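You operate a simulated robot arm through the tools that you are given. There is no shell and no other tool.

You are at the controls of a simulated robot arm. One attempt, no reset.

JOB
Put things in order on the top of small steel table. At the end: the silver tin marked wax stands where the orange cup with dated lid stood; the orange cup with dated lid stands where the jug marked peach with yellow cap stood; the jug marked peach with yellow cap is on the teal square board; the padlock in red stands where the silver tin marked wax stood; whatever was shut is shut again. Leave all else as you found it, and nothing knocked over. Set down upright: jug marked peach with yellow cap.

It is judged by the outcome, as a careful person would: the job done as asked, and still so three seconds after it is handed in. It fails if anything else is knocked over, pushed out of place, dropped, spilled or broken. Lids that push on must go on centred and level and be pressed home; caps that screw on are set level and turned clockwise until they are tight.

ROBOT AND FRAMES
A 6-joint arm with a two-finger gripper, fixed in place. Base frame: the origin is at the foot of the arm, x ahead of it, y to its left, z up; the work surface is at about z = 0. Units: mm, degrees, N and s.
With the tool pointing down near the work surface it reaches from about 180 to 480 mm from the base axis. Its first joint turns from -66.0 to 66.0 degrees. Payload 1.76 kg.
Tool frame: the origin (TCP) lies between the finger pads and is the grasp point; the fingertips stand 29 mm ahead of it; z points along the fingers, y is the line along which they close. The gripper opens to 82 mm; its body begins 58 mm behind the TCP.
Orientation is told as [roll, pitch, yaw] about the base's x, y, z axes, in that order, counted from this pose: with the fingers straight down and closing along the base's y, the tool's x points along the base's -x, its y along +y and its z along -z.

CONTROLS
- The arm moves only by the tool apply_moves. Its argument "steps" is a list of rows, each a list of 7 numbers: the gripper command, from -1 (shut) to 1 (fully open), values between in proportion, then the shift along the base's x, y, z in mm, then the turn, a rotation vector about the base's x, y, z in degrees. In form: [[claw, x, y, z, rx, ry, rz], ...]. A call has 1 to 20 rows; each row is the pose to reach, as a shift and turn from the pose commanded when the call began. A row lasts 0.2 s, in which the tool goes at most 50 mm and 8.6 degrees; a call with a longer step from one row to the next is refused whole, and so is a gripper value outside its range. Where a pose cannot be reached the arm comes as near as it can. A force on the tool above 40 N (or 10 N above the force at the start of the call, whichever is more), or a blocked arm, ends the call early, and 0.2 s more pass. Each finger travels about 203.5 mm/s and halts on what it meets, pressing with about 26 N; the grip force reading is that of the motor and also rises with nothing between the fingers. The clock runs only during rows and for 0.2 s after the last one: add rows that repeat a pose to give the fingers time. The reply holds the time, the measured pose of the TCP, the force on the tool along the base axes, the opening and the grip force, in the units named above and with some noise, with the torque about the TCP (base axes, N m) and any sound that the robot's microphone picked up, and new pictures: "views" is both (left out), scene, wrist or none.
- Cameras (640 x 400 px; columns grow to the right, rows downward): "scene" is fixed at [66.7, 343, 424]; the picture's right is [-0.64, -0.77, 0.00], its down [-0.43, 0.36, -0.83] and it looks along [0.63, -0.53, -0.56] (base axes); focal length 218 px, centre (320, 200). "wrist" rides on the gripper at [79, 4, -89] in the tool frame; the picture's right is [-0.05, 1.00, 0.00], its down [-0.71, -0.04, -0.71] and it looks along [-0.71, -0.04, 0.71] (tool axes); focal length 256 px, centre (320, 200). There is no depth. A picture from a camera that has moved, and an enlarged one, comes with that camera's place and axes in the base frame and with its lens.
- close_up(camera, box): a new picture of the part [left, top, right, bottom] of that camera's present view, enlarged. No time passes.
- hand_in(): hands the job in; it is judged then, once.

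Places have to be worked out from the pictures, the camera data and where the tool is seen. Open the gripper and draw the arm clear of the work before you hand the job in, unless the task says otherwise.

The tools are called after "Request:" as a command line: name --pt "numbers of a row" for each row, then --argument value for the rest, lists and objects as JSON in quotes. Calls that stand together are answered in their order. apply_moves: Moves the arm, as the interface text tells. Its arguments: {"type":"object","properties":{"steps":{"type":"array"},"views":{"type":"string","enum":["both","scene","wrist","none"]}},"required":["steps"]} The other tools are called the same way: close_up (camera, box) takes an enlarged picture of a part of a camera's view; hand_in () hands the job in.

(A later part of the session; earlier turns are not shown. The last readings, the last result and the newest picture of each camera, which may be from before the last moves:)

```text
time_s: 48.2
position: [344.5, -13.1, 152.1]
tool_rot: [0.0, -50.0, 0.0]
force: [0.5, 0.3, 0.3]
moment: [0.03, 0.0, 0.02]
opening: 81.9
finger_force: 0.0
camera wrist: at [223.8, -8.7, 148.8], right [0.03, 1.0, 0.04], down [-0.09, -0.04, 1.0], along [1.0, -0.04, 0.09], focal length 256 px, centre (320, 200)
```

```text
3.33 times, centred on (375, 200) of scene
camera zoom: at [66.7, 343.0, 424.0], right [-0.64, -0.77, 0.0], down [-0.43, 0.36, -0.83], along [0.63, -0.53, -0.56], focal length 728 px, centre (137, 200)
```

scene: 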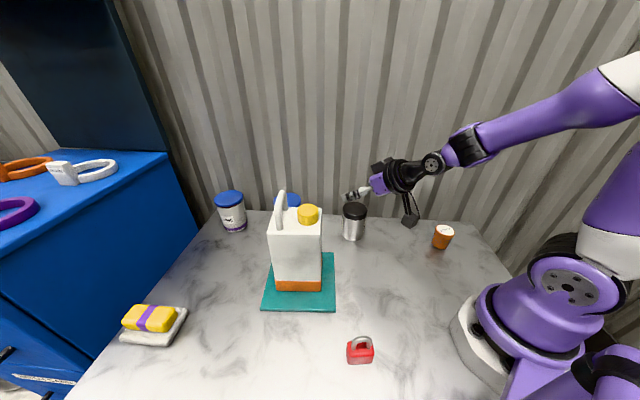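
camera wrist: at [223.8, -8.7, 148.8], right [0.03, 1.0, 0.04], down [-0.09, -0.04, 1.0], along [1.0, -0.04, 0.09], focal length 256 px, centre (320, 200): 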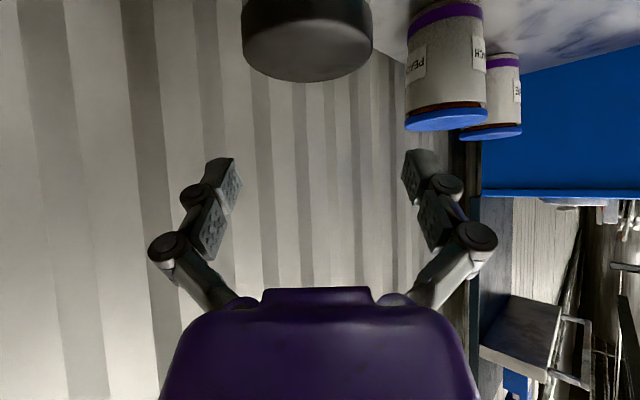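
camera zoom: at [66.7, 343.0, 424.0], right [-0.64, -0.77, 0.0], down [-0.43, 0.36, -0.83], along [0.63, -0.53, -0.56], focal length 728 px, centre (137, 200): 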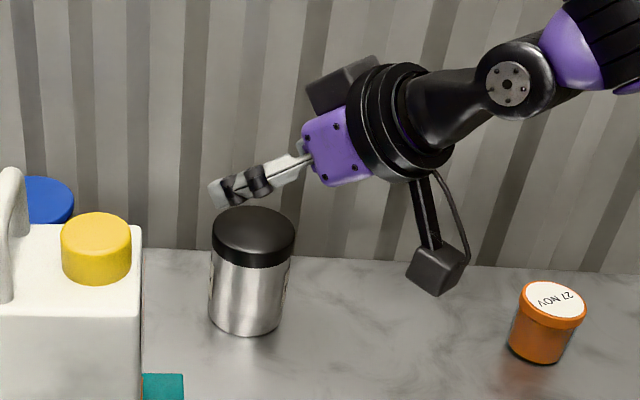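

Pose reached, and the tin appears about 2–3 mm toward -y of the tool mid-plane. I'll correct that and descend around the tin body to TCP z ≈ 49.

Request:
apply_moves --pt "1 0 -2.3 -15 0 0 0" --pt "1 0 -2.3 -35 0 0 0" --pt "1 0 -2.3 -55 0 0 0" --pt "1 0 -2.3 -75 0 0 0" --pt "1 0 -2.3 -90 0 0 0" --pt "1 0 -2.3 -101.6 0 0 0" --pt "1 0 -2.3 -101.6 0 0 0" --views "both"

Request:
close_up --camera "wrist" --box '[180, 40, 460, 290]'

Request:
close_up --camera "scene" --box '[310, 140, 440, 260]'

```text
time_s: 49.8
position: [345.5, -15.1, 48.3]
tool_rot: [0.1, -49.9, 0.0]
force: [0.4, 0.4, 1.1]
moment: [0.0, 0.02, 0.01]
opening: 81.9
finger_force: 0.0
camera wrist: at [224.0, -10.9, 45.8], right [0.03, 1.0, 0.04], down [-0.09, -0.04, 1.0], along [1.0, -0.04, 0.09], focal length 256 px, centre (320, 200)
```

scene: 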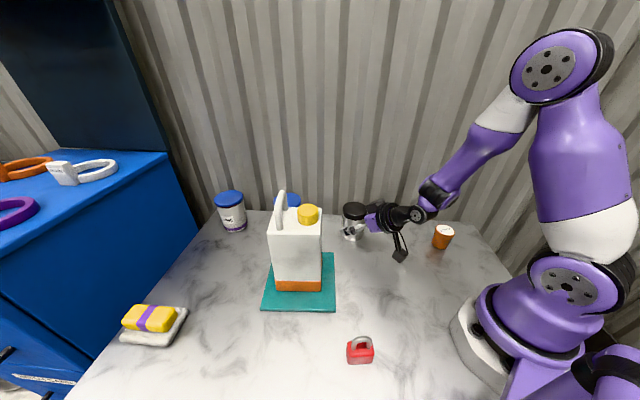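
wrist: 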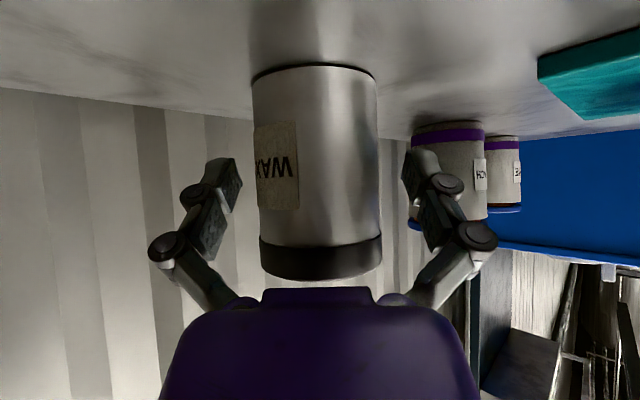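

```text
1.60 times, centred on (320, 165) of wrist
camera zoom: at [224.0, -10.9, 45.8], right [0.03, 1.0, 0.04], down [-0.09, -0.04, 1.0], along [1.0, -0.04, 0.09], focal length 410 px, centre (320, 256)
```

zoom: 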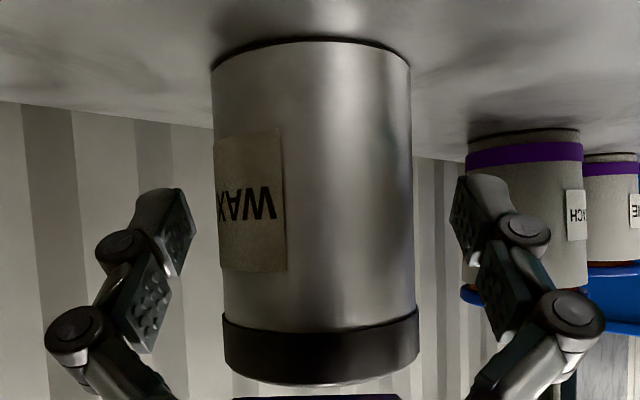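

```text
3.33 times, centred on (375, 200) of scene
camera zoom: at [66.7, 343.0, 424.0], right [-0.64, -0.77, 0.0], down [-0.43, 0.36, -0.83], along [0.63, -0.53, -0.56], focal length 728 px, centre (137, 200)
```

zoom: 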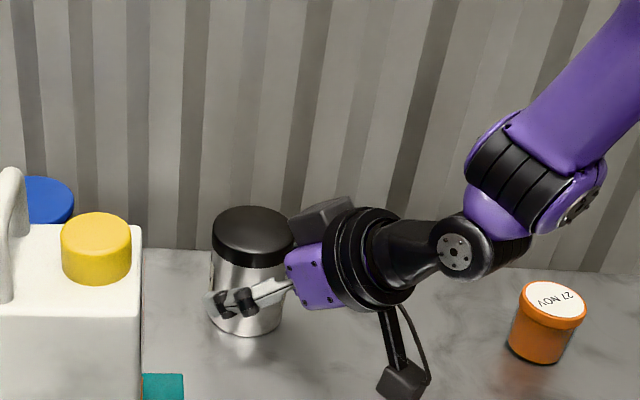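

The tin body with the WAX label is nicely between the pads, below the lid. I'll close in two stages.

Request:
apply_moves --pt "0.65 0 0 0 0 0 0" --pt "0.65 0 0 0 0 0 0" --pt "-1 0 0 0 0 0 0" --pt "-1 0 0 0 0 0 0" --pt "-1 0 0 0 0 0 0" --views "both"

Request:
close_up --camera "wrist" --box '[180, 40, 460, 290]'

Request:
close_up --camera "scene" --box '[310, 140, 440, 260]'

```text
time_s: 51.0
position: [344.0, -16.5, 49.1]
tool_rot: [0.1, -50.0, 0.0]
force: [-2.1, -1.0, 6.2]
moment: [0.05, -0.09, -0.03]
opening: 61.0
finger_force: 26.2
camera wrist: at [224.2, -10.8, 46.1], right [0.03, 1.0, 0.04], down [-0.09, -0.04, 1.0], along [1.0, -0.04, 0.09], focal length 256 px, centre (320, 200)
```

scene: 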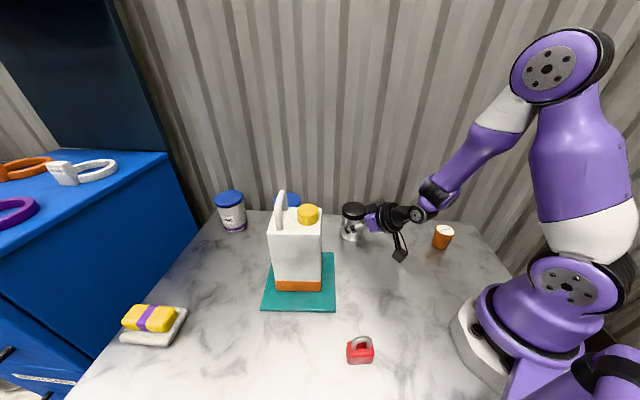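
wrist: 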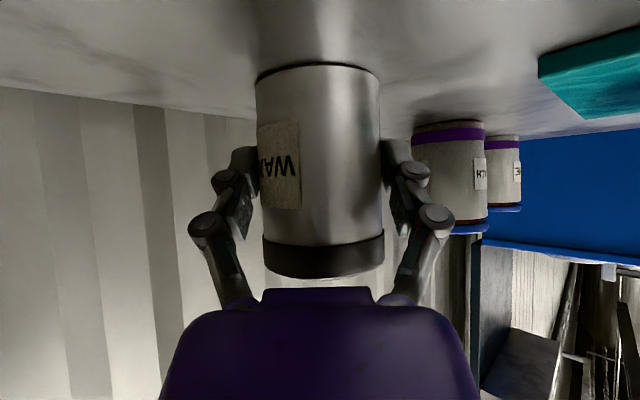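

```text
1.60 times, centred on (320, 165) of wrist
camera zoom: at [224.2, -10.8, 46.1], right [0.03, 1.0, 0.04], down [-0.09, -0.04, 1.0], along [1.0, -0.04, 0.09], focal length 410 px, centre (320, 256)
```

zoom: 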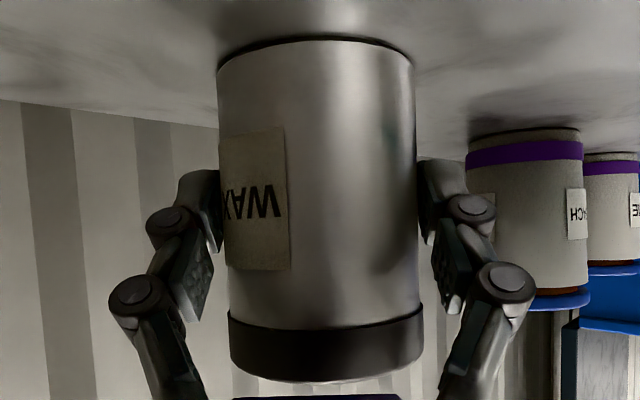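

```text
3.33 times, centred on (375, 200) of scene
camera zoom: at [66.7, 343.0, 424.0], right [-0.64, -0.77, 0.0], down [-0.43, 0.36, -0.83], along [0.63, -0.53, -0.56], focal length 728 px, centre (137, 200)
```

zoom: 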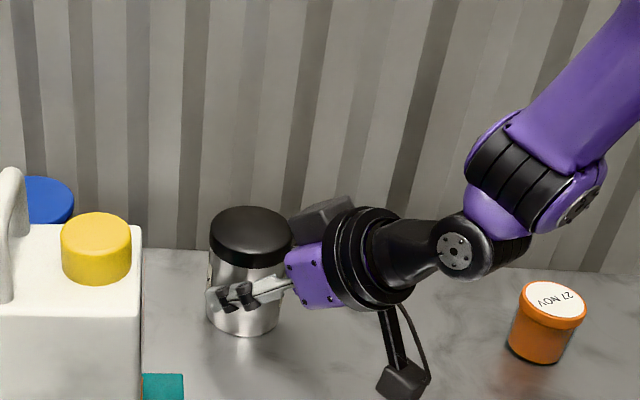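

The grip on the tin body reads 61 mm at 26 N. I'll lift slowly and check.

Request:
apply_moves --pt "-1 0 0 3 0 0 0" --pt "-1 0 0 8 0 0 0" --pt "-1 0 0 15 0 0 0" --pt "-1 0 0 24 0 0 0" --pt "-1 0 0 24 0 0 0" --views "both"

Request:
close_up --camera "wrist" --box '[180, 40, 460, 290]'

Request:
close_up --camera "scene" --box '[310, 140, 440, 260]'

```text
time_s: 52.2
position: [344.3, -15.6, 71.5]
tool_rot: [0.1, -49.8, 0.1]
force: [-1.2, -0.5, -1.2]
moment: [-0.01, 0.05, -0.02]
opening: 61.2
finger_force: 26.0
camera wrist: at [224.4, -10.6, 70.4], right [0.03, 1.0, 0.04], down [-0.09, -0.04, 1.0], along [1.0, -0.04, 0.09], focal length 256 px, centre (320, 200)
```

scene: 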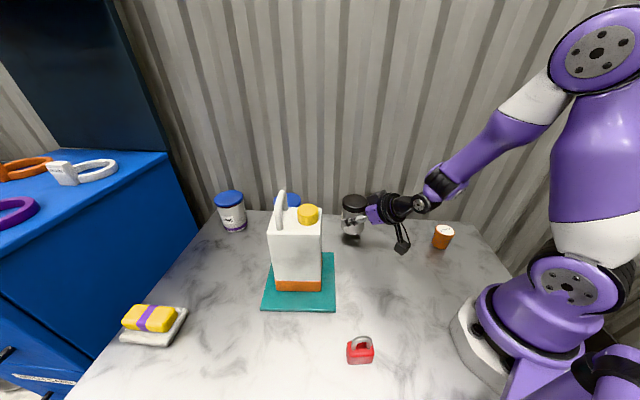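
wrist: 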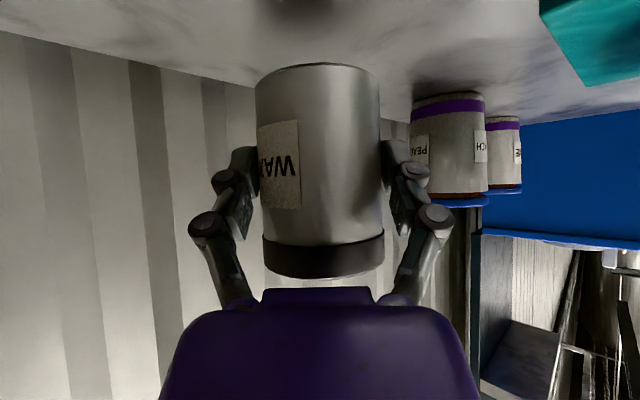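

```text
1.60 times, centred on (320, 165) of wrist
camera zoom: at [224.4, -10.6, 70.4], right [0.03, 1.0, 0.04], down [-0.09, -0.04, 1.0], along [1.0, -0.04, 0.09], focal length 410 px, centre (320, 256)
```

zoom: 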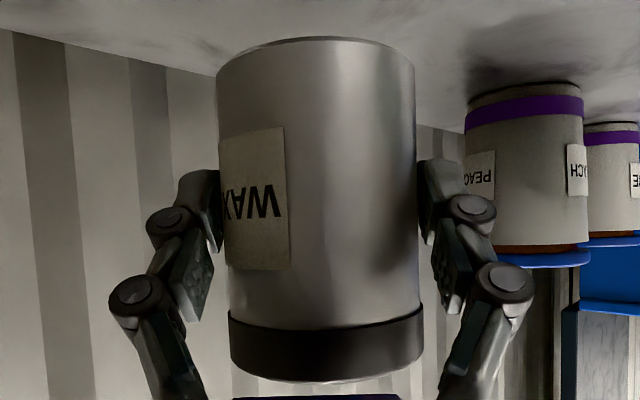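

```text
3.33 times, centred on (375, 200) of scene
camera zoom: at [66.7, 343.0, 424.0], right [-0.64, -0.77, 0.0], down [-0.43, 0.36, -0.83], along [0.63, -0.53, -0.56], focal length 728 px, centre (137, 200)
```

zoom: 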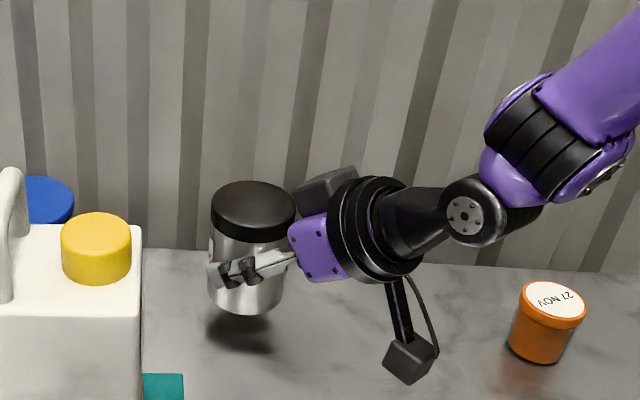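

The tin is held level with the lid untouched. I'll raise it well above jug height here first to confirm the pose is reachable, then swing around the base axis.

Request:
apply_moves --pt "-1 0 0 30 0 0 0" --pt "-1 0 0 65 0 0 0" --pt "-1 0 0 100 0 0 0" --pt "-1 0 0 135 0 0 0" --pt "-1 0 0 170 0 0 0" --pt "-1 0 0 200 0 0 0" --pt "-1 0 0 216 0 0 0" --pt "-1 0 0 216 0 0 0" --views "both"

```text
time_s: 54.0
position: [343.8, -15.5, 287.7]
tool_rot: [0.0, -49.9, 0.0]
force: [0.1, -0.3, -2.5]
moment: [0.02, 0.02, -0.01]
opening: 60.9
finger_force: 25.8
camera wrist: at [224.5, -11.0, 285.7], right [0.03, 1.0, 0.04], down [-0.09, -0.04, 1.0], along [1.0, -0.04, 0.09], focal length 256 px, centre (320, 200)
```

scene: 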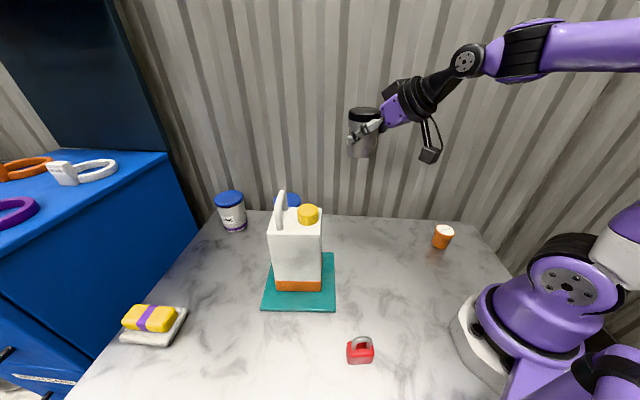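
wrist: 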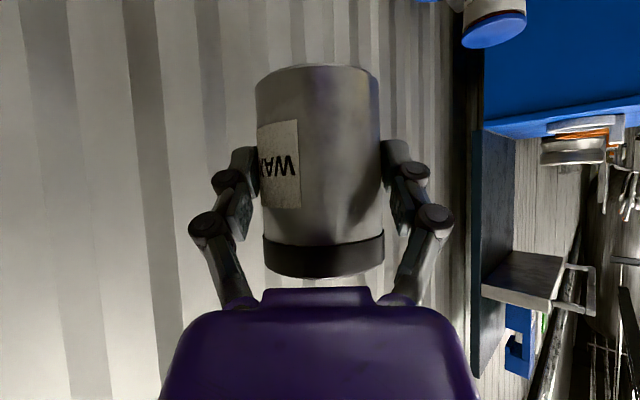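

The pose at z = 288 is reachable. I'll swing about the base axis by 52° at constant radius, with the tin's bottom about 20 mm above the jug's handle.

Request:
apply_moves --pt "-1 0 17 0 0 0 2.9" --pt "-1 -0.1 34.8 0 0 0 5.8" --pt "-1 -3.7 69.4 0 0 0 11.6" --pt "-1 -10.8 103.4 0 0 0 17.3" --pt "-1 -21.3 136.6 0 0 0 23.1" --pt "-1 -35.1 168.5 0 0 0 28.9" --pt "-1 -52 198.9 0 0 0 34.7" --pt "-1 -72 227.5 0 0 0 40.5" --pt "-1 -94.6 253.8 0 0 0 46.2" --pt "-1 -108 266.5 0 0 0 49.3" --pt "-1 -119.7 277.7 0 0 0 52" --pt "-1 -119.7 277.7 0 0 0 52" --views "both"

```text
time_s: 56.6
position: [223.7, 263.0, 287.8]
tool_rot: [0.1, -49.9, 52.0]
force: [0.3, 0.0, -1.7]
moment: [0.01, -0.02, 0.02]
opening: 61.0
finger_force: 26.5
camera wrist: at [147.0, 171.8, 286.3], right [-0.77, 0.64, 0.04], down [-0.02, -0.09, 1.0], along [0.64, 0.76, 0.09], focal length 256 px, centre (320, 200)
```

scene: 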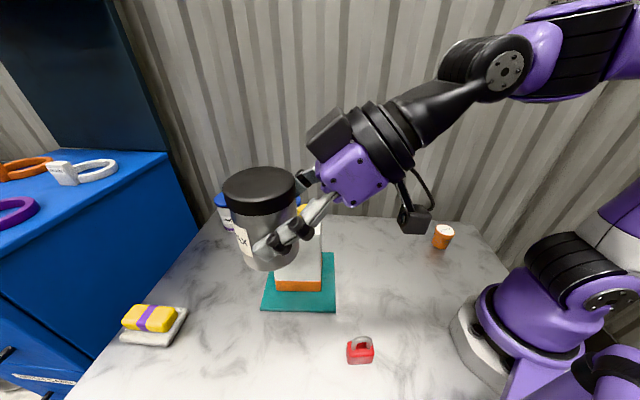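
wrist: 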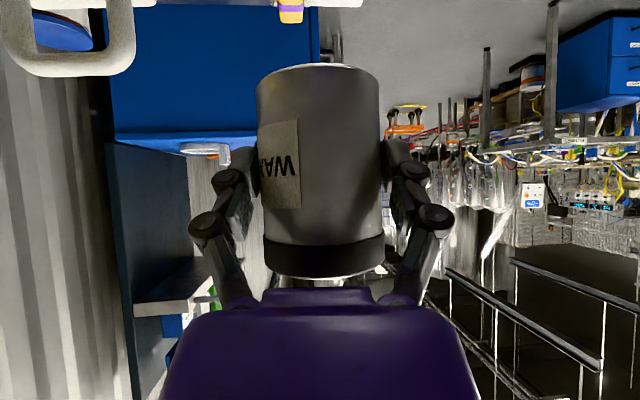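

Tin carried past the jug safely. Now I'll extend outward over the cup's old place and lower to about 30 mm above the table.

Request:
apply_moves --pt "-1 13 23 -20 0 0 0" --pt "-1 26 47 -45 0 0 0" --pt "-1 39 70 -70 0 0 0" --pt "-1 52.2 94.5 -95 0 0 0" --pt "-1 52.2 94.5 -125 0 0 0" --pt "-1 52.2 94.5 -155 0 0 0" --pt "-1 52.2 94.5 -185 0 0 0" --pt "-1 52.2 94.5 -210 0 0 0" --pt "-1 52.2 94.5 -210 0 0 0" --pt "-1 52.2 94.5 -210 0 0 0" --views "both"

Request:
close_up --camera "scene" --box '[160, 250, 360, 400]'

Request:
close_up --camera "wrist" --box '[180, 40, 460, 290]'

```text
time_s: 58.8
position: [276.5, 357.0, 79.1]
tool_rot: [0.1, -49.9, 52.0]
force: [0.8, -0.1, -1.5]
moment: [0.01, -0.01, -0.01]
opening: 60.9
finger_force: 25.7
camera wrist: at [199.6, 266.5, 76.7], right [-0.77, 0.64, 0.04], down [-0.02, -0.09, 1.0], along [0.64, 0.76, 0.09], focal length 256 px, centre (320, 200)
```

scene: 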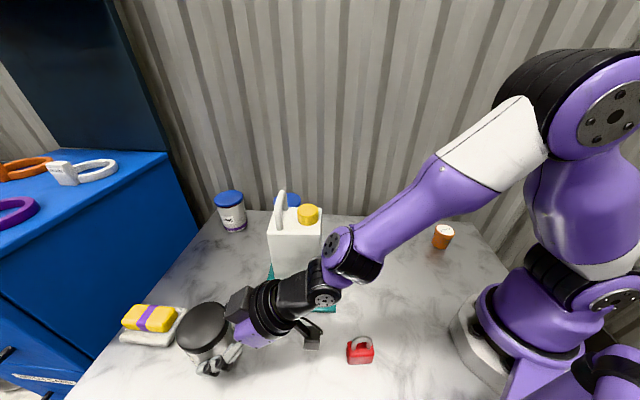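
wrist: 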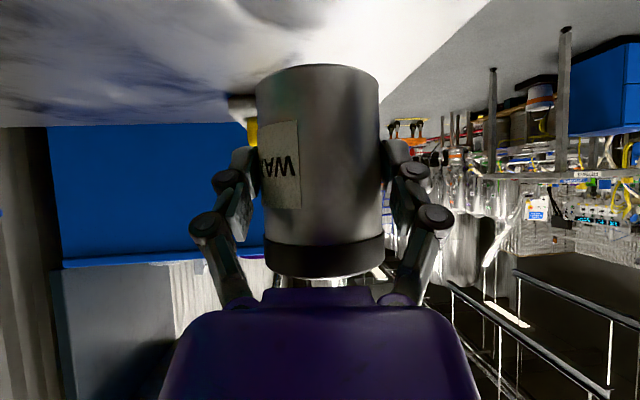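

```text
2.67 times, centred on (260, 325) of scene
camera zoom: at [66.7, 343.0, 424.0], right [-0.64, -0.77, 0.0], down [-0.43, 0.36, -0.83], along [0.63, -0.53, -0.56], focal length 582 px, centre (480, -133)
```

zoom: 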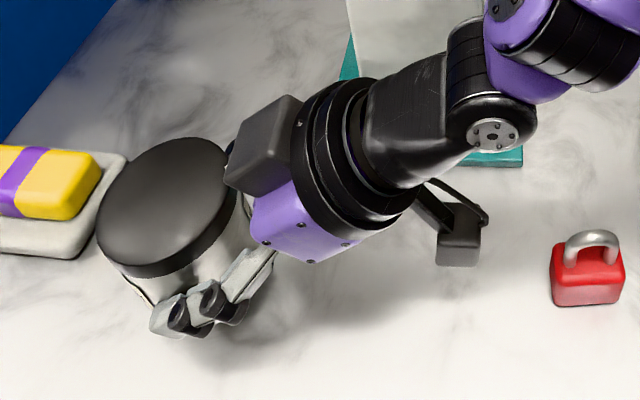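

```text
1.60 times, centred on (320, 165) of wrist
camera zoom: at [199.6, 266.5, 76.7], right [-0.77, 0.64, 0.04], down [-0.02, -0.09, 1.0], along [0.64, 0.76, 0.09], focal length 410 px, centre (320, 256)
```

zoom: 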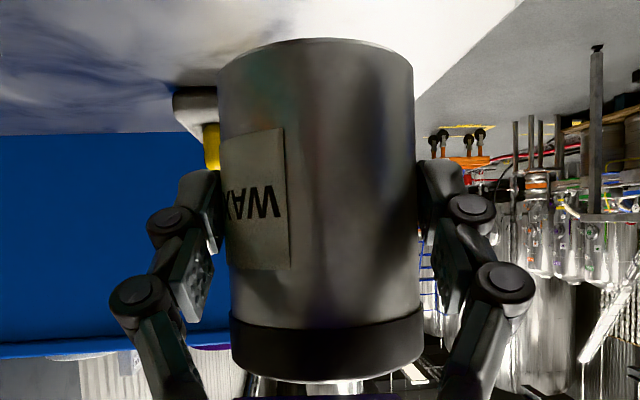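

Tin is level above the spot. I'll check its exact position with zooms before setting down.

Request:
close_up --camera "scene" --box '[170, 295, 260, 375]'

Request:
close_up --camera "wrist" --box '[240, 60, 400, 160]'

```text
5.00 times, centred on (215, 335) of scene
camera zoom: at [66.7, 343.0, 424.0], right [-0.64, -0.77, 0.0], down [-0.43, 0.36, -0.83], along [0.63, -0.53, -0.56], focal length 1092 px, centre (845, -475)
```

zoom: 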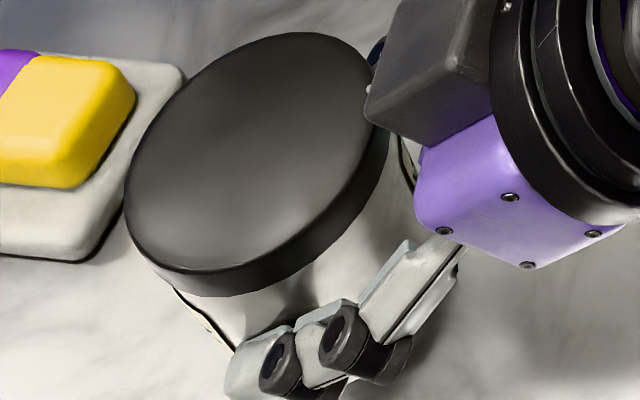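

```text
4.00 times, centred on (320, 110) of wrist
camera zoom: at [199.6, 266.5, 76.7], right [-0.77, 0.64, 0.04], down [-0.02, -0.09, 1.0], along [0.64, 0.76, 0.09], focal length 1024 px, centre (320, 560)
```

zoom: 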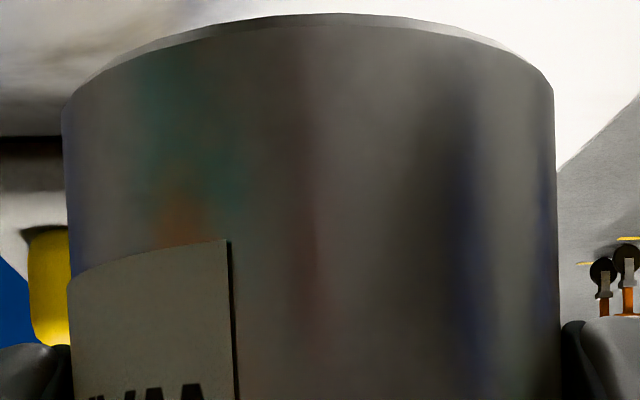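

Both cameras suggest the tin's axis is about 14 mm ahead of the TCP (I had assumed 9). I'll pull back 5 mm along the approach direction and lower to a few millimetres above the table.

Request:
apply_moves --pt "-1 -3.1 -3.9 -8 0 0 0" --pt "-1 -3.1 -3.9 -16 0 0 0" --pt "-1 -3.1 -3.9 -23 0 0 0" --pt "-1 -3.1 -3.9 -27 0 0 0" --pt "-1 -3.1 -3.9 -27 0 0 0" --views "both"

Request:
close_up --camera "wrist" --box '[180, 20, 460, 290]'

```text
time_s: 60.0
position: [274.5, 352.4, 51.0]
tool_rot: [0.1, -49.8, 52.0]
force: [-0.4, -0.1, -1.3]
moment: [-0.04, 0.04, -0.01]
opening: 60.9
finger_force: 26.1
camera wrist: at [196.3, 262.0, 48.9], right [-0.77, 0.64, 0.04], down [-0.02, -0.09, 1.0], along [0.64, 0.76, 0.09], focal length 256 px, centre (320, 200)
```

scene: 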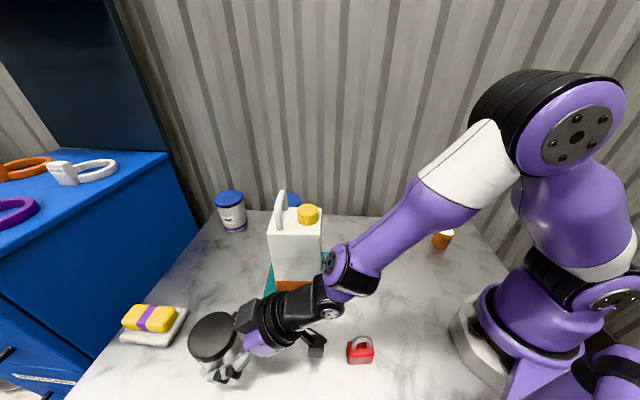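
wrist: 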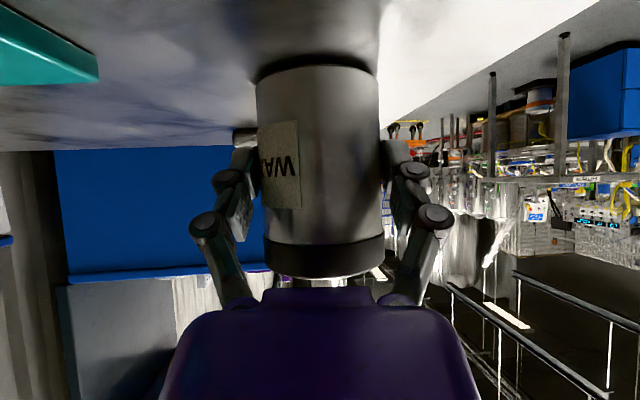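

```text
1.48 times, centred on (320, 155) of wrist
camera zoom: at [196.3, 262.0, 48.9], right [-0.77, 0.64, 0.04], down [-0.02, -0.09, 1.0], along [0.64, 0.76, 0.09], focal length 379 px, centre (320, 267)
```

zoom: 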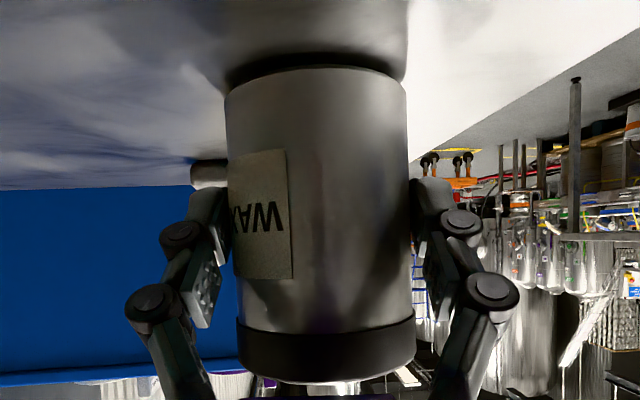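

The tin is 2–3 mm above the table and level. I'll lower it gently to contact.

Request:
apply_moves --pt "-1 0 0 -1 0 0 0" --pt "-1 0 0 -2 0 0 0" --pt "-1 0 0 -2.6 0 0 0" --pt "-1 0 0 -2.6 0 0 0" --views "none"

```text
time_s: 61.0
position: [273.6, 352.5, 49.6]
tool_rot: [0.1, -49.9, 51.9]
force: [0.1, -0.6, -0.7]
moment: [-0.03, 0.0, 0.01]
opening: 61.2
finger_force: 25.7
```

Request:
apply_moves --pt "-1 0 0 -0.5 0 0 0" --pt "-1 0 0 -1 0 0 0" --pt "-1 0 0 -1 0 0 0" --views "none"

```text
time_s: 61.8
position: [274.1, 353.5, 47.9]
tool_rot: [0.2, -50.0, 52.0]
force: [0.5, -1.6, 8.8]
moment: [0.13, 0.12, 0.01]
opening: 61.0
finger_force: 25.8
```

Contact is confirmed at about 10 N. I'll ease off slightly, open, and view.

Request:
apply_moves --pt "-1 0 0 0.4 0 0 0" --pt "0.6 0 0 0.4 0 0 0" --pt "1 0 0 0.4 0 0 0" --pt "1 0 0 0.4 0 0 0" --views "both"

Request:
close_up --camera "wrist" --box '[180, 20, 460, 290]'

```text
time_s: 62.8
position: [272.7, 353.7, 48.0]
tool_rot: [0.1, -49.9, 52.0]
force: [-0.2, 0.6, 0.0]
moment: [0.05, 0.0, 0.0]
opening: 82.3
finger_force: 0.1
camera wrist: at [195.9, 262.2, 46.0], right [-0.77, 0.64, 0.04], down [-0.02, -0.09, 1.0], along [0.64, 0.76, 0.09], focal length 256 px, centre (320, 200)
```

scene: 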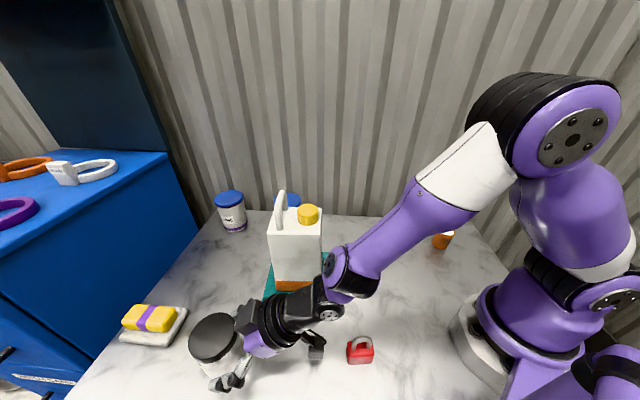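
wrist: 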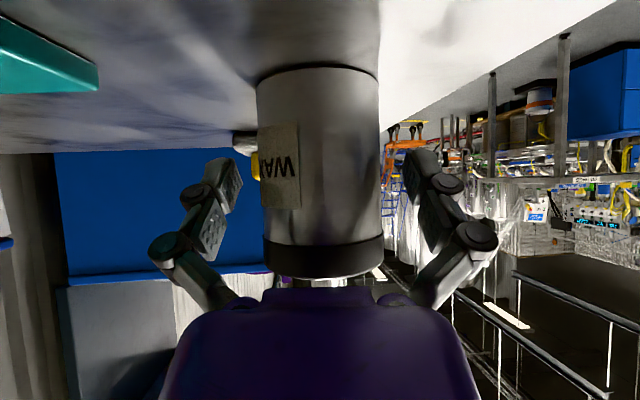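

```text
1.48 times, centred on (320, 155) of wrist
camera zoom: at [195.9, 262.2, 46.0], right [-0.77, 0.64, 0.04], down [-0.02, -0.09, 1.0], along [0.64, 0.76, 0.09], focal length 379 px, centre (320, 267)
```

zoom: 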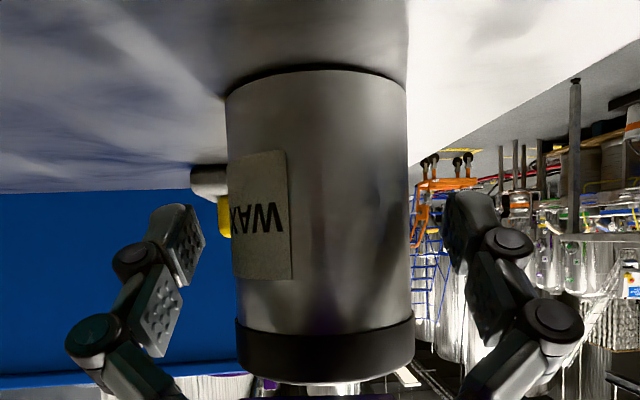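

The tin stands upright at the cup's old place with its lid on. I'll rise straight up, then retract inward and return the tool to vertical.

Request:
apply_moves --pt "1 0 0 15 0 0 0" --pt "1 0 0 45 0 0 0" --pt "1 0 0 80 0 0 0" --pt "1 0 0 115 0 0 0" --pt "1 -12 -15 135 0 0 0" --pt "1 -24 -31 140 -5.6 4.4 0" --pt "1 -36 -46 145 -11.3 8.8 0" --pt "1 -48 -61 150 -16.9 13.2 0" --pt "1 -60 -77 150 -22.5 17.6 0" --pt "1 -70 -90 150 -28.1 22 0" --pt "1 -78 -100 150 -33.8 26.4 0" --pt "1 -84 -107 150 -39.4 30.8 0" --pt "1 -84 -107 150 -39.4 30.8 0" --views "both"

Request:
close_up --camera "wrist" --box '[220, 0, 420, 200]'

Request:
close_up --camera "scene" --box '[170, 290, 290, 390]'

```text
time_s: 65.6
position: [189.6, 245.4, 198.6]
tool_rot: [0.1, 0.2, 52.1]
force: [-0.9, 0.3, 0.1]
moment: [0.0, -0.01, -0.02]
opening: 82.1
finger_force: 0.1
camera wrist: at [137.2, 186.4, 289.0], right [-0.75, 0.66, 0.0], down [0.47, 0.53, 0.7], along [0.46, 0.53, -0.71], focal length 256 px, centre (320, 200)
```

scene: 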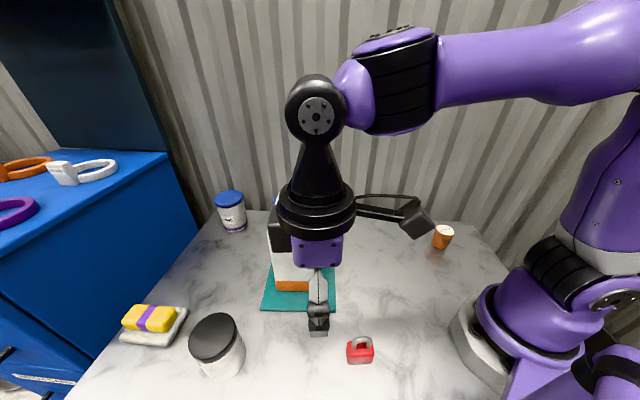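
wrist: 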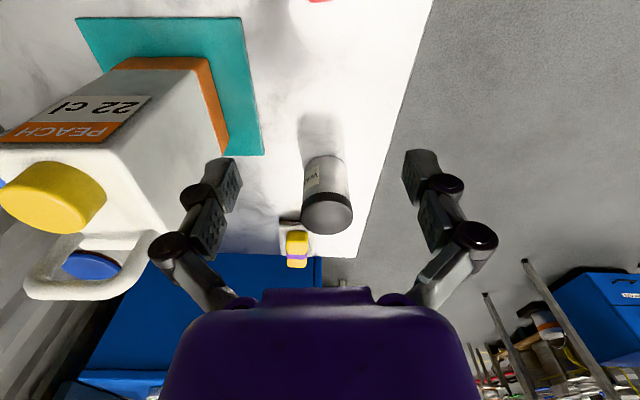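

```text
2.00 times, centred on (320, 100) of wrist
camera zoom: at [137.2, 186.4, 289.0], right [-0.75, 0.66, 0.0], down [0.47, 0.53, 0.7], along [0.46, 0.53, -0.71], focal length 512 px, centre (320, 400)
```

zoom: 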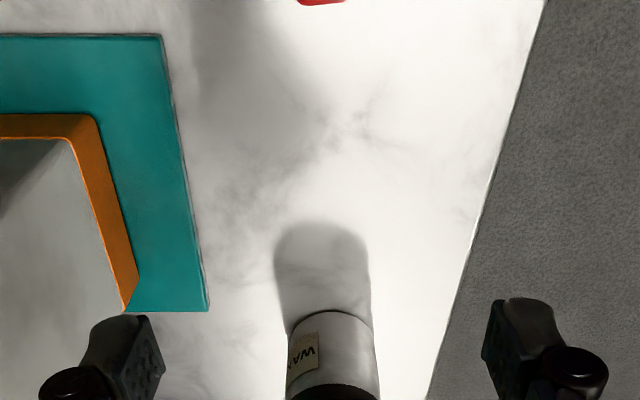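

```text
4.00 times, centred on (230, 340) of scene
camera zoom: at [66.7, 343.0, 424.0], right [-0.64, -0.77, 0.0], down [-0.43, 0.36, -0.83], along [0.63, -0.53, -0.56], focal length 873 px, centre (680, -360)
```

zoom: 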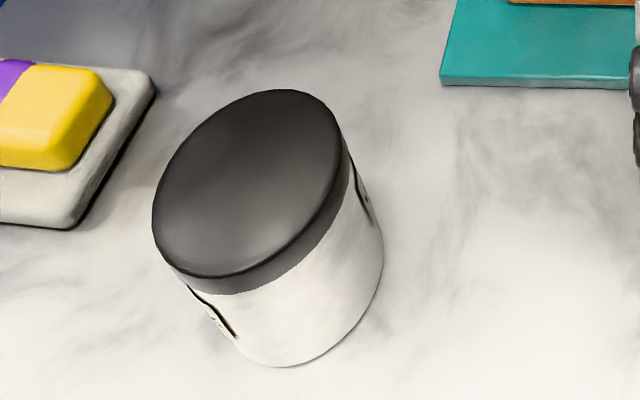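

The tin is in place. I'll zoom to verify its position relative to the cup's old spot and look at the padlock.

Request:
close_up --camera "wrist" --box '[280, 130, 380, 250]'

Request:
close_up --camera "scene" --box '[330, 325, 394, 375]'

```text
3.33 times, centred on (330, 190) of wrist
camera zoom: at [137.2, 186.4, 289.0], right [-0.75, 0.66, 0.0], down [0.47, 0.53, 0.7], along [0.46, 0.53, -0.71], focal length 853 px, centre (287, 233)
```

zoom: 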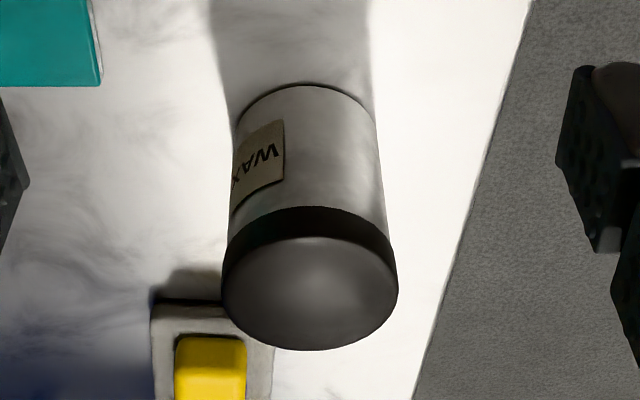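

```text
8.00 times, centred on (362, 350) of scene
camera zoom: at [66.7, 343.0, 424.0], right [-0.64, -0.77, 0.0], down [-0.43, 0.36, -0.83], along [0.63, -0.53, -0.56], focal length 1747 px, centre (-16, -1000)
```

zoom: 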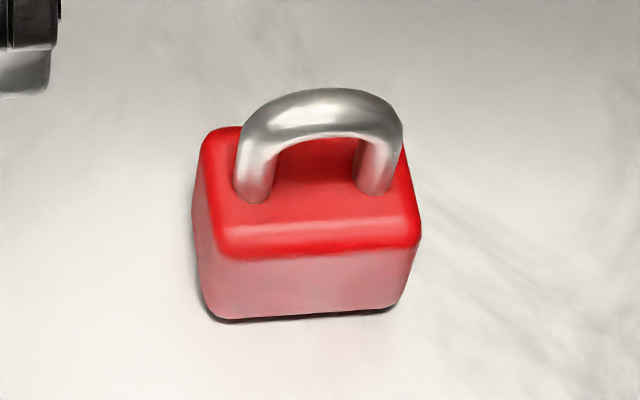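

The tin is about 3 mm from the cup's old centre, which is fine. The padlock is near (144, 195) with its thin axis aligned to the current yaw, so I'll hover above it for alignment.

Request:
apply_moves --pt "1 -15 -17 0 0 0 0.3" --pt "1 -31 -34 0 0 0 0.7" --pt "1 -45.8 -50.4 -5 0 0 0.7" --pt "1 -45.8 -50.4 -30 0 0 0.7" --pt "1 -45.8 -50.4 -50 0 0 0.7" --pt "1 -45.8 -50.4 -50 0 0 0.7" --views "both"

Request:
close_up --camera "wrist" --box '[220, 0, 420, 200]'

Request:
close_up --camera "scene" --box '[310, 240, 430, 380]'

```text
time_s: 67.0
position: [143.3, 194.9, 149.5]
tool_rot: [0.2, 0.1, 52.6]
force: [-0.9, 0.0, -0.4]
moment: [-0.02, -0.01, 0.02]
opening: 82.1
finger_force: 0.0
camera wrist: at [91.5, 135.4, 239.0], right [-0.76, 0.65, 0.0], down [0.46, 0.54, 0.71], along [0.46, 0.54, -0.71], focal length 256 px, centre (320, 200)
```

scene: 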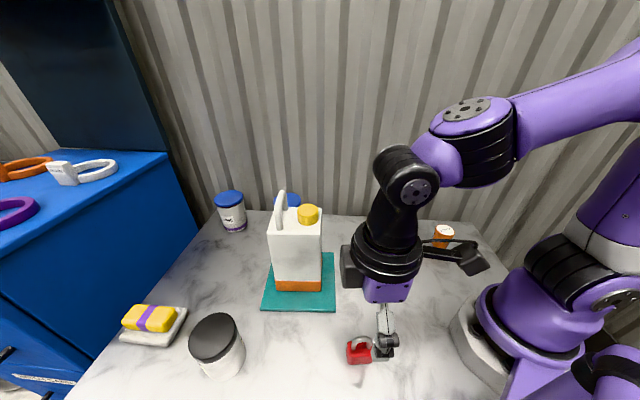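
wrist: 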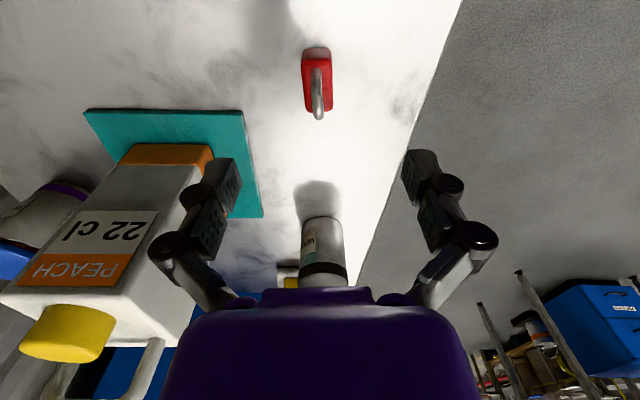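

```text
2.00 times, centred on (320, 100) of wrist
camera zoom: at [91.5, 135.4, 239.0], right [-0.76, 0.65, 0.0], down [0.46, 0.54, 0.71], along [0.46, 0.54, -0.71], focal length 512 px, centre (320, 400)
```

zoom: 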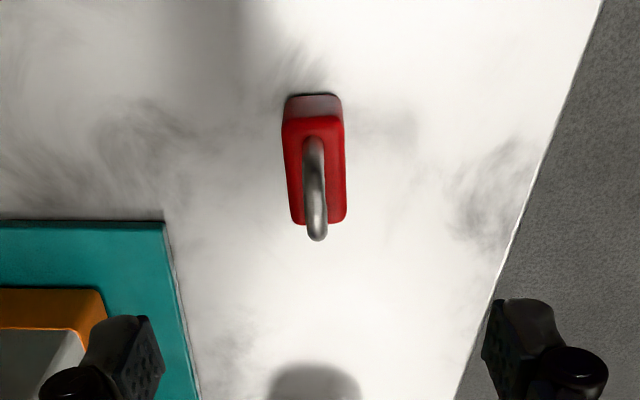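

```text
2.86 times, centred on (370, 310) of scene
camera zoom: at [66.7, 343.0, 424.0], right [-0.64, -0.77, 0.0], down [-0.43, 0.36, -0.83], along [0.63, -0.53, -0.56], focal length 624 px, centre (177, -114)
```

zoom: 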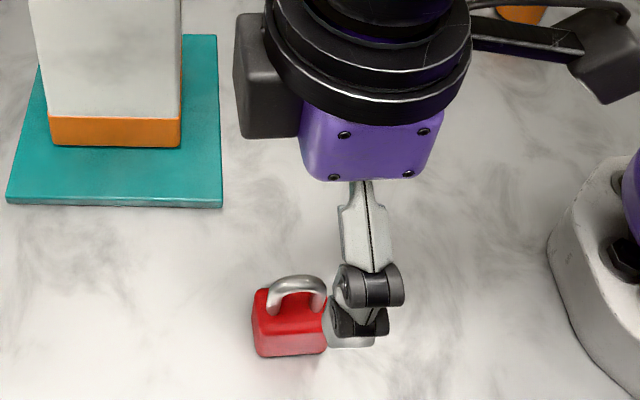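

The padlock's body is centred within about 1 mm and aligned. I'll correct slightly and descend to TCP z ≈ 33 to straddle its body across the thin side.

Request:
apply_moves --pt "1 0.6 -1.2 -20 0 0 0" --pt "1 0.6 -1.2 -45 0 0 0" --pt "1 0.6 -1.2 -70 0 0 0" --pt "1 0.6 -1.2 -92 0 0 0" --pt "1 0.6 -1.2 -107 0 0 0" --pt "1 0.6 -1.2 -115.8 0 0 0" --pt "1 0.6 -1.2 -115.8 0 0 0" --views "both"

Request:
close_up --camera "wrist" --box '[180, 60, 460, 290]'

```text
time_s: 68.6
position: [143.5, 194.3, 32.8]
tool_rot: [0.1, 0.0, 52.6]
force: [-0.6, -0.5, -0.4]
moment: [0.0, 0.04, -0.02]
opening: 81.7
finger_force: 0.0
camera wrist: at [91.9, 134.2, 122.4], right [-0.76, 0.65, 0.0], down [0.46, 0.54, 0.71], along [0.46, 0.54, -0.71], focal length 256 px, centre (320, 200)
```

scene: 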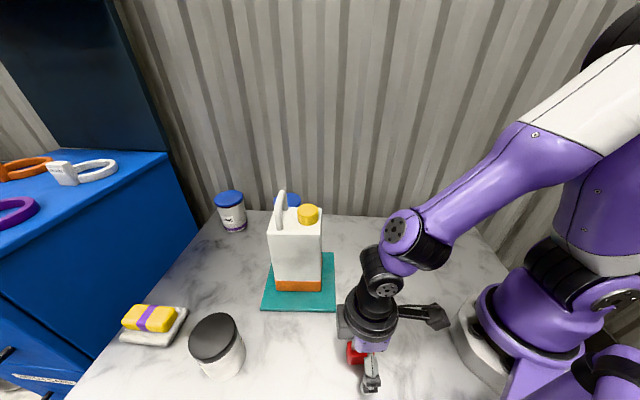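
wrist: 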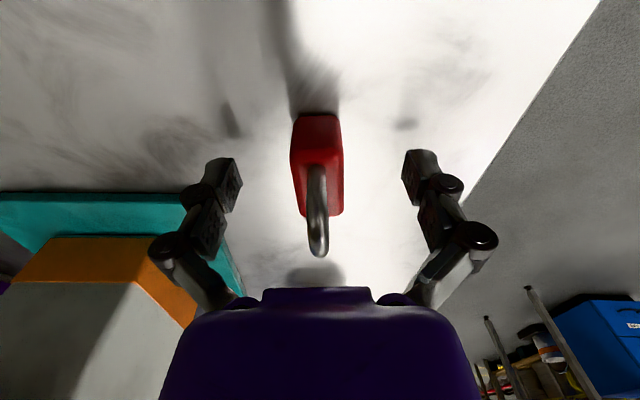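

```text
1.74 times, centred on (320, 175) of wrist
camera zoom: at [91.9, 134.2, 122.4], right [-0.76, 0.65, 0.0], down [0.46, 0.54, 0.71], along [0.46, 0.54, -0.71], focal length 445 px, centre (320, 244)
```

zoom: 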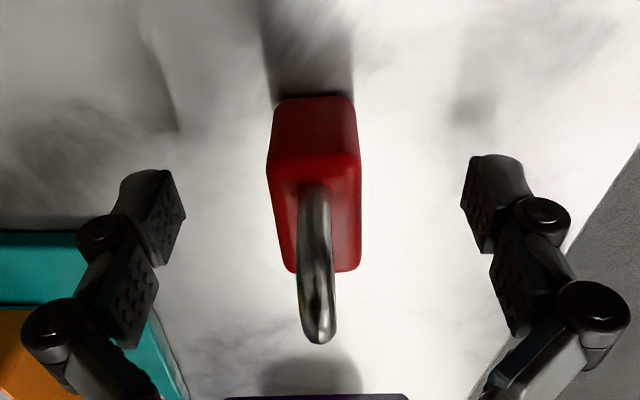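

The padlock is centred between the fingers. Closing in stages.

Request:
apply_moves --pt "0.2 0 0 0 0 0 0" --pt "-0.2 0 0 0 0 0 0" --pt "-0.4 0 0 0 0 0 0" --pt "-1 0 0 0 0 0 0" --pt "-1 0 0 0 0 0 0" --pt "-1 0 0 0 0 0 0" --views "both"

Request:
close_up --camera "wrist" --box '[180, 60, 460, 290]'

```text
time_s: 70.0
position: [143.6, 193.3, 33.2]
tool_rot: [0.1, 0.1, 52.7]
force: [-0.2, 0.4, 0.6]
moment: [0.01, -0.02, -0.04]
opening: 23.0
finger_force: 26.0
camera wrist: at [91.9, 134.3, 122.6], right [-0.76, 0.65, 0.0], down [0.46, 0.54, 0.71], along [0.46, 0.54, -0.71], focal length 256 px, centre (320, 200)
```

scene: 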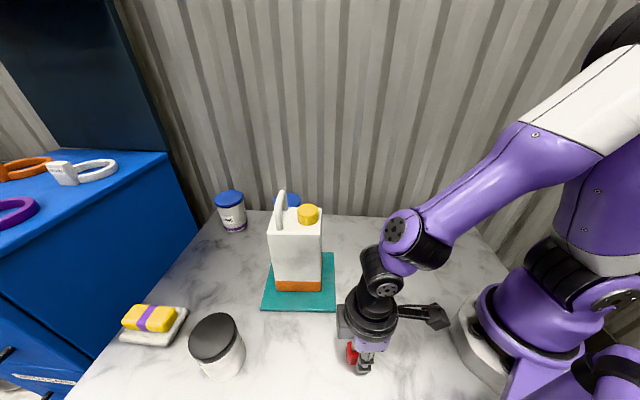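
wrist: 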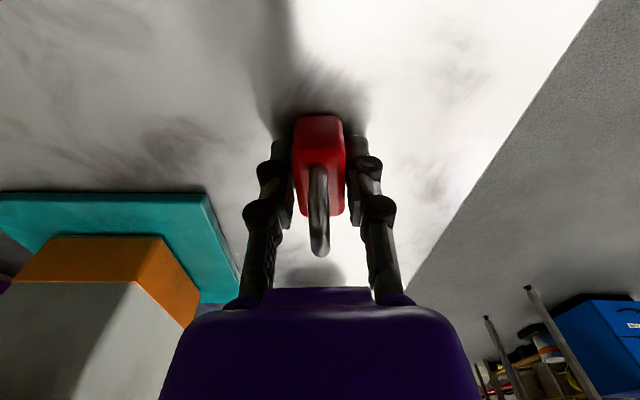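

```text
1.74 times, centred on (320, 175) of wrist
camera zoom: at [91.9, 134.3, 122.6], right [-0.76, 0.65, 0.0], down [0.46, 0.54, 0.71], along [0.46, 0.54, -0.71], focal length 445 px, centre (320, 244)
```

zoom: 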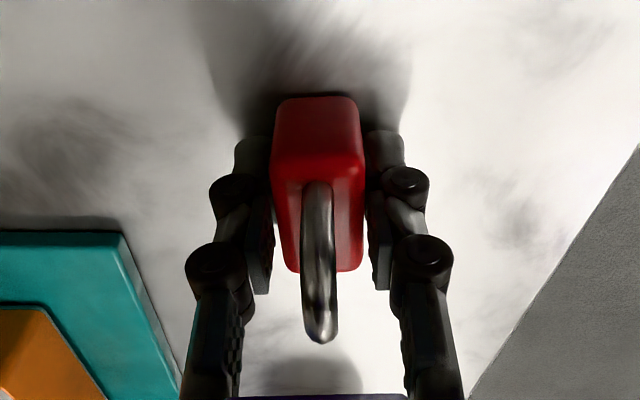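

Gripped at 23 mm. I'll lift and check the hold.

Request:
apply_moves --pt "-1 0 0 5 0 0 0" --pt "-1 0 0 20 0 0 0" --pt "-1 0 0 45 0 0 0" --pt "-1 0 0 80 0 0 0" --pt "-1 0 0 117 0 0 0" --pt "-1 0 0 117 0 0 0" --views "both"

Request:
close_up --camera "wrist" --box '[180, 60, 460, 290]'

```text
time_s: 71.4
position: [143.8, 194.0, 149.2]
tool_rot: [0.1, 0.1, 52.6]
force: [-0.5, 0.2, -1.1]
moment: [0.01, 0.04, -0.01]
opening: 23.3
finger_force: 26.1
camera wrist: at [91.0, 135.2, 239.7], right [-0.76, 0.65, 0.0], down [0.46, 0.54, 0.71], along [0.46, 0.54, -0.71], focal length 256 px, centre (320, 200)
```

scene: 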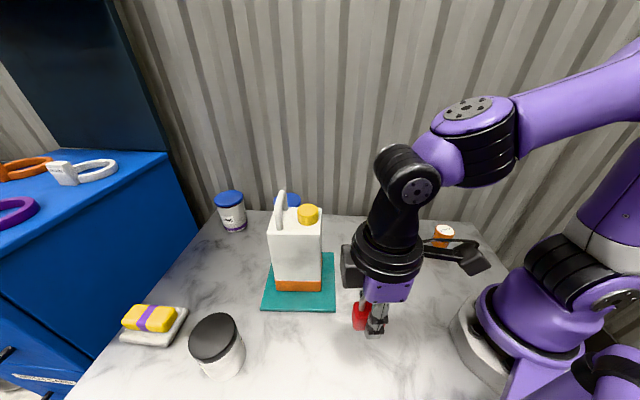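
wrist: 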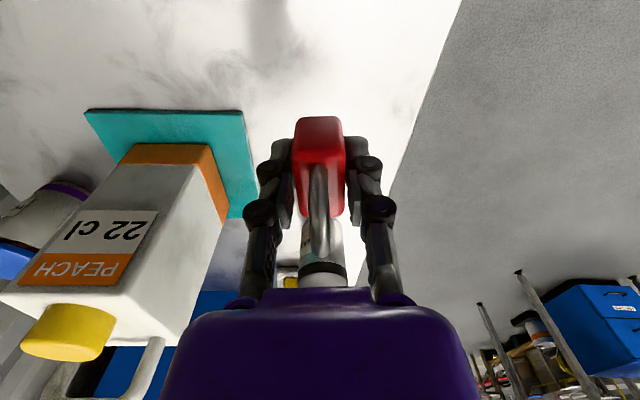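

```text
1.74 times, centred on (320, 175) of wrist
camera zoom: at [91.0, 135.2, 239.7], right [-0.76, 0.65, 0.0], down [0.46, 0.54, 0.71], along [0.46, 0.54, -0.71], focal length 445 px, centre (320, 244)
```

zoom: 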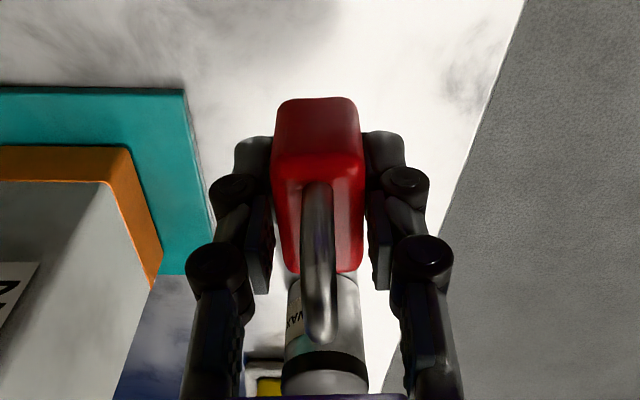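

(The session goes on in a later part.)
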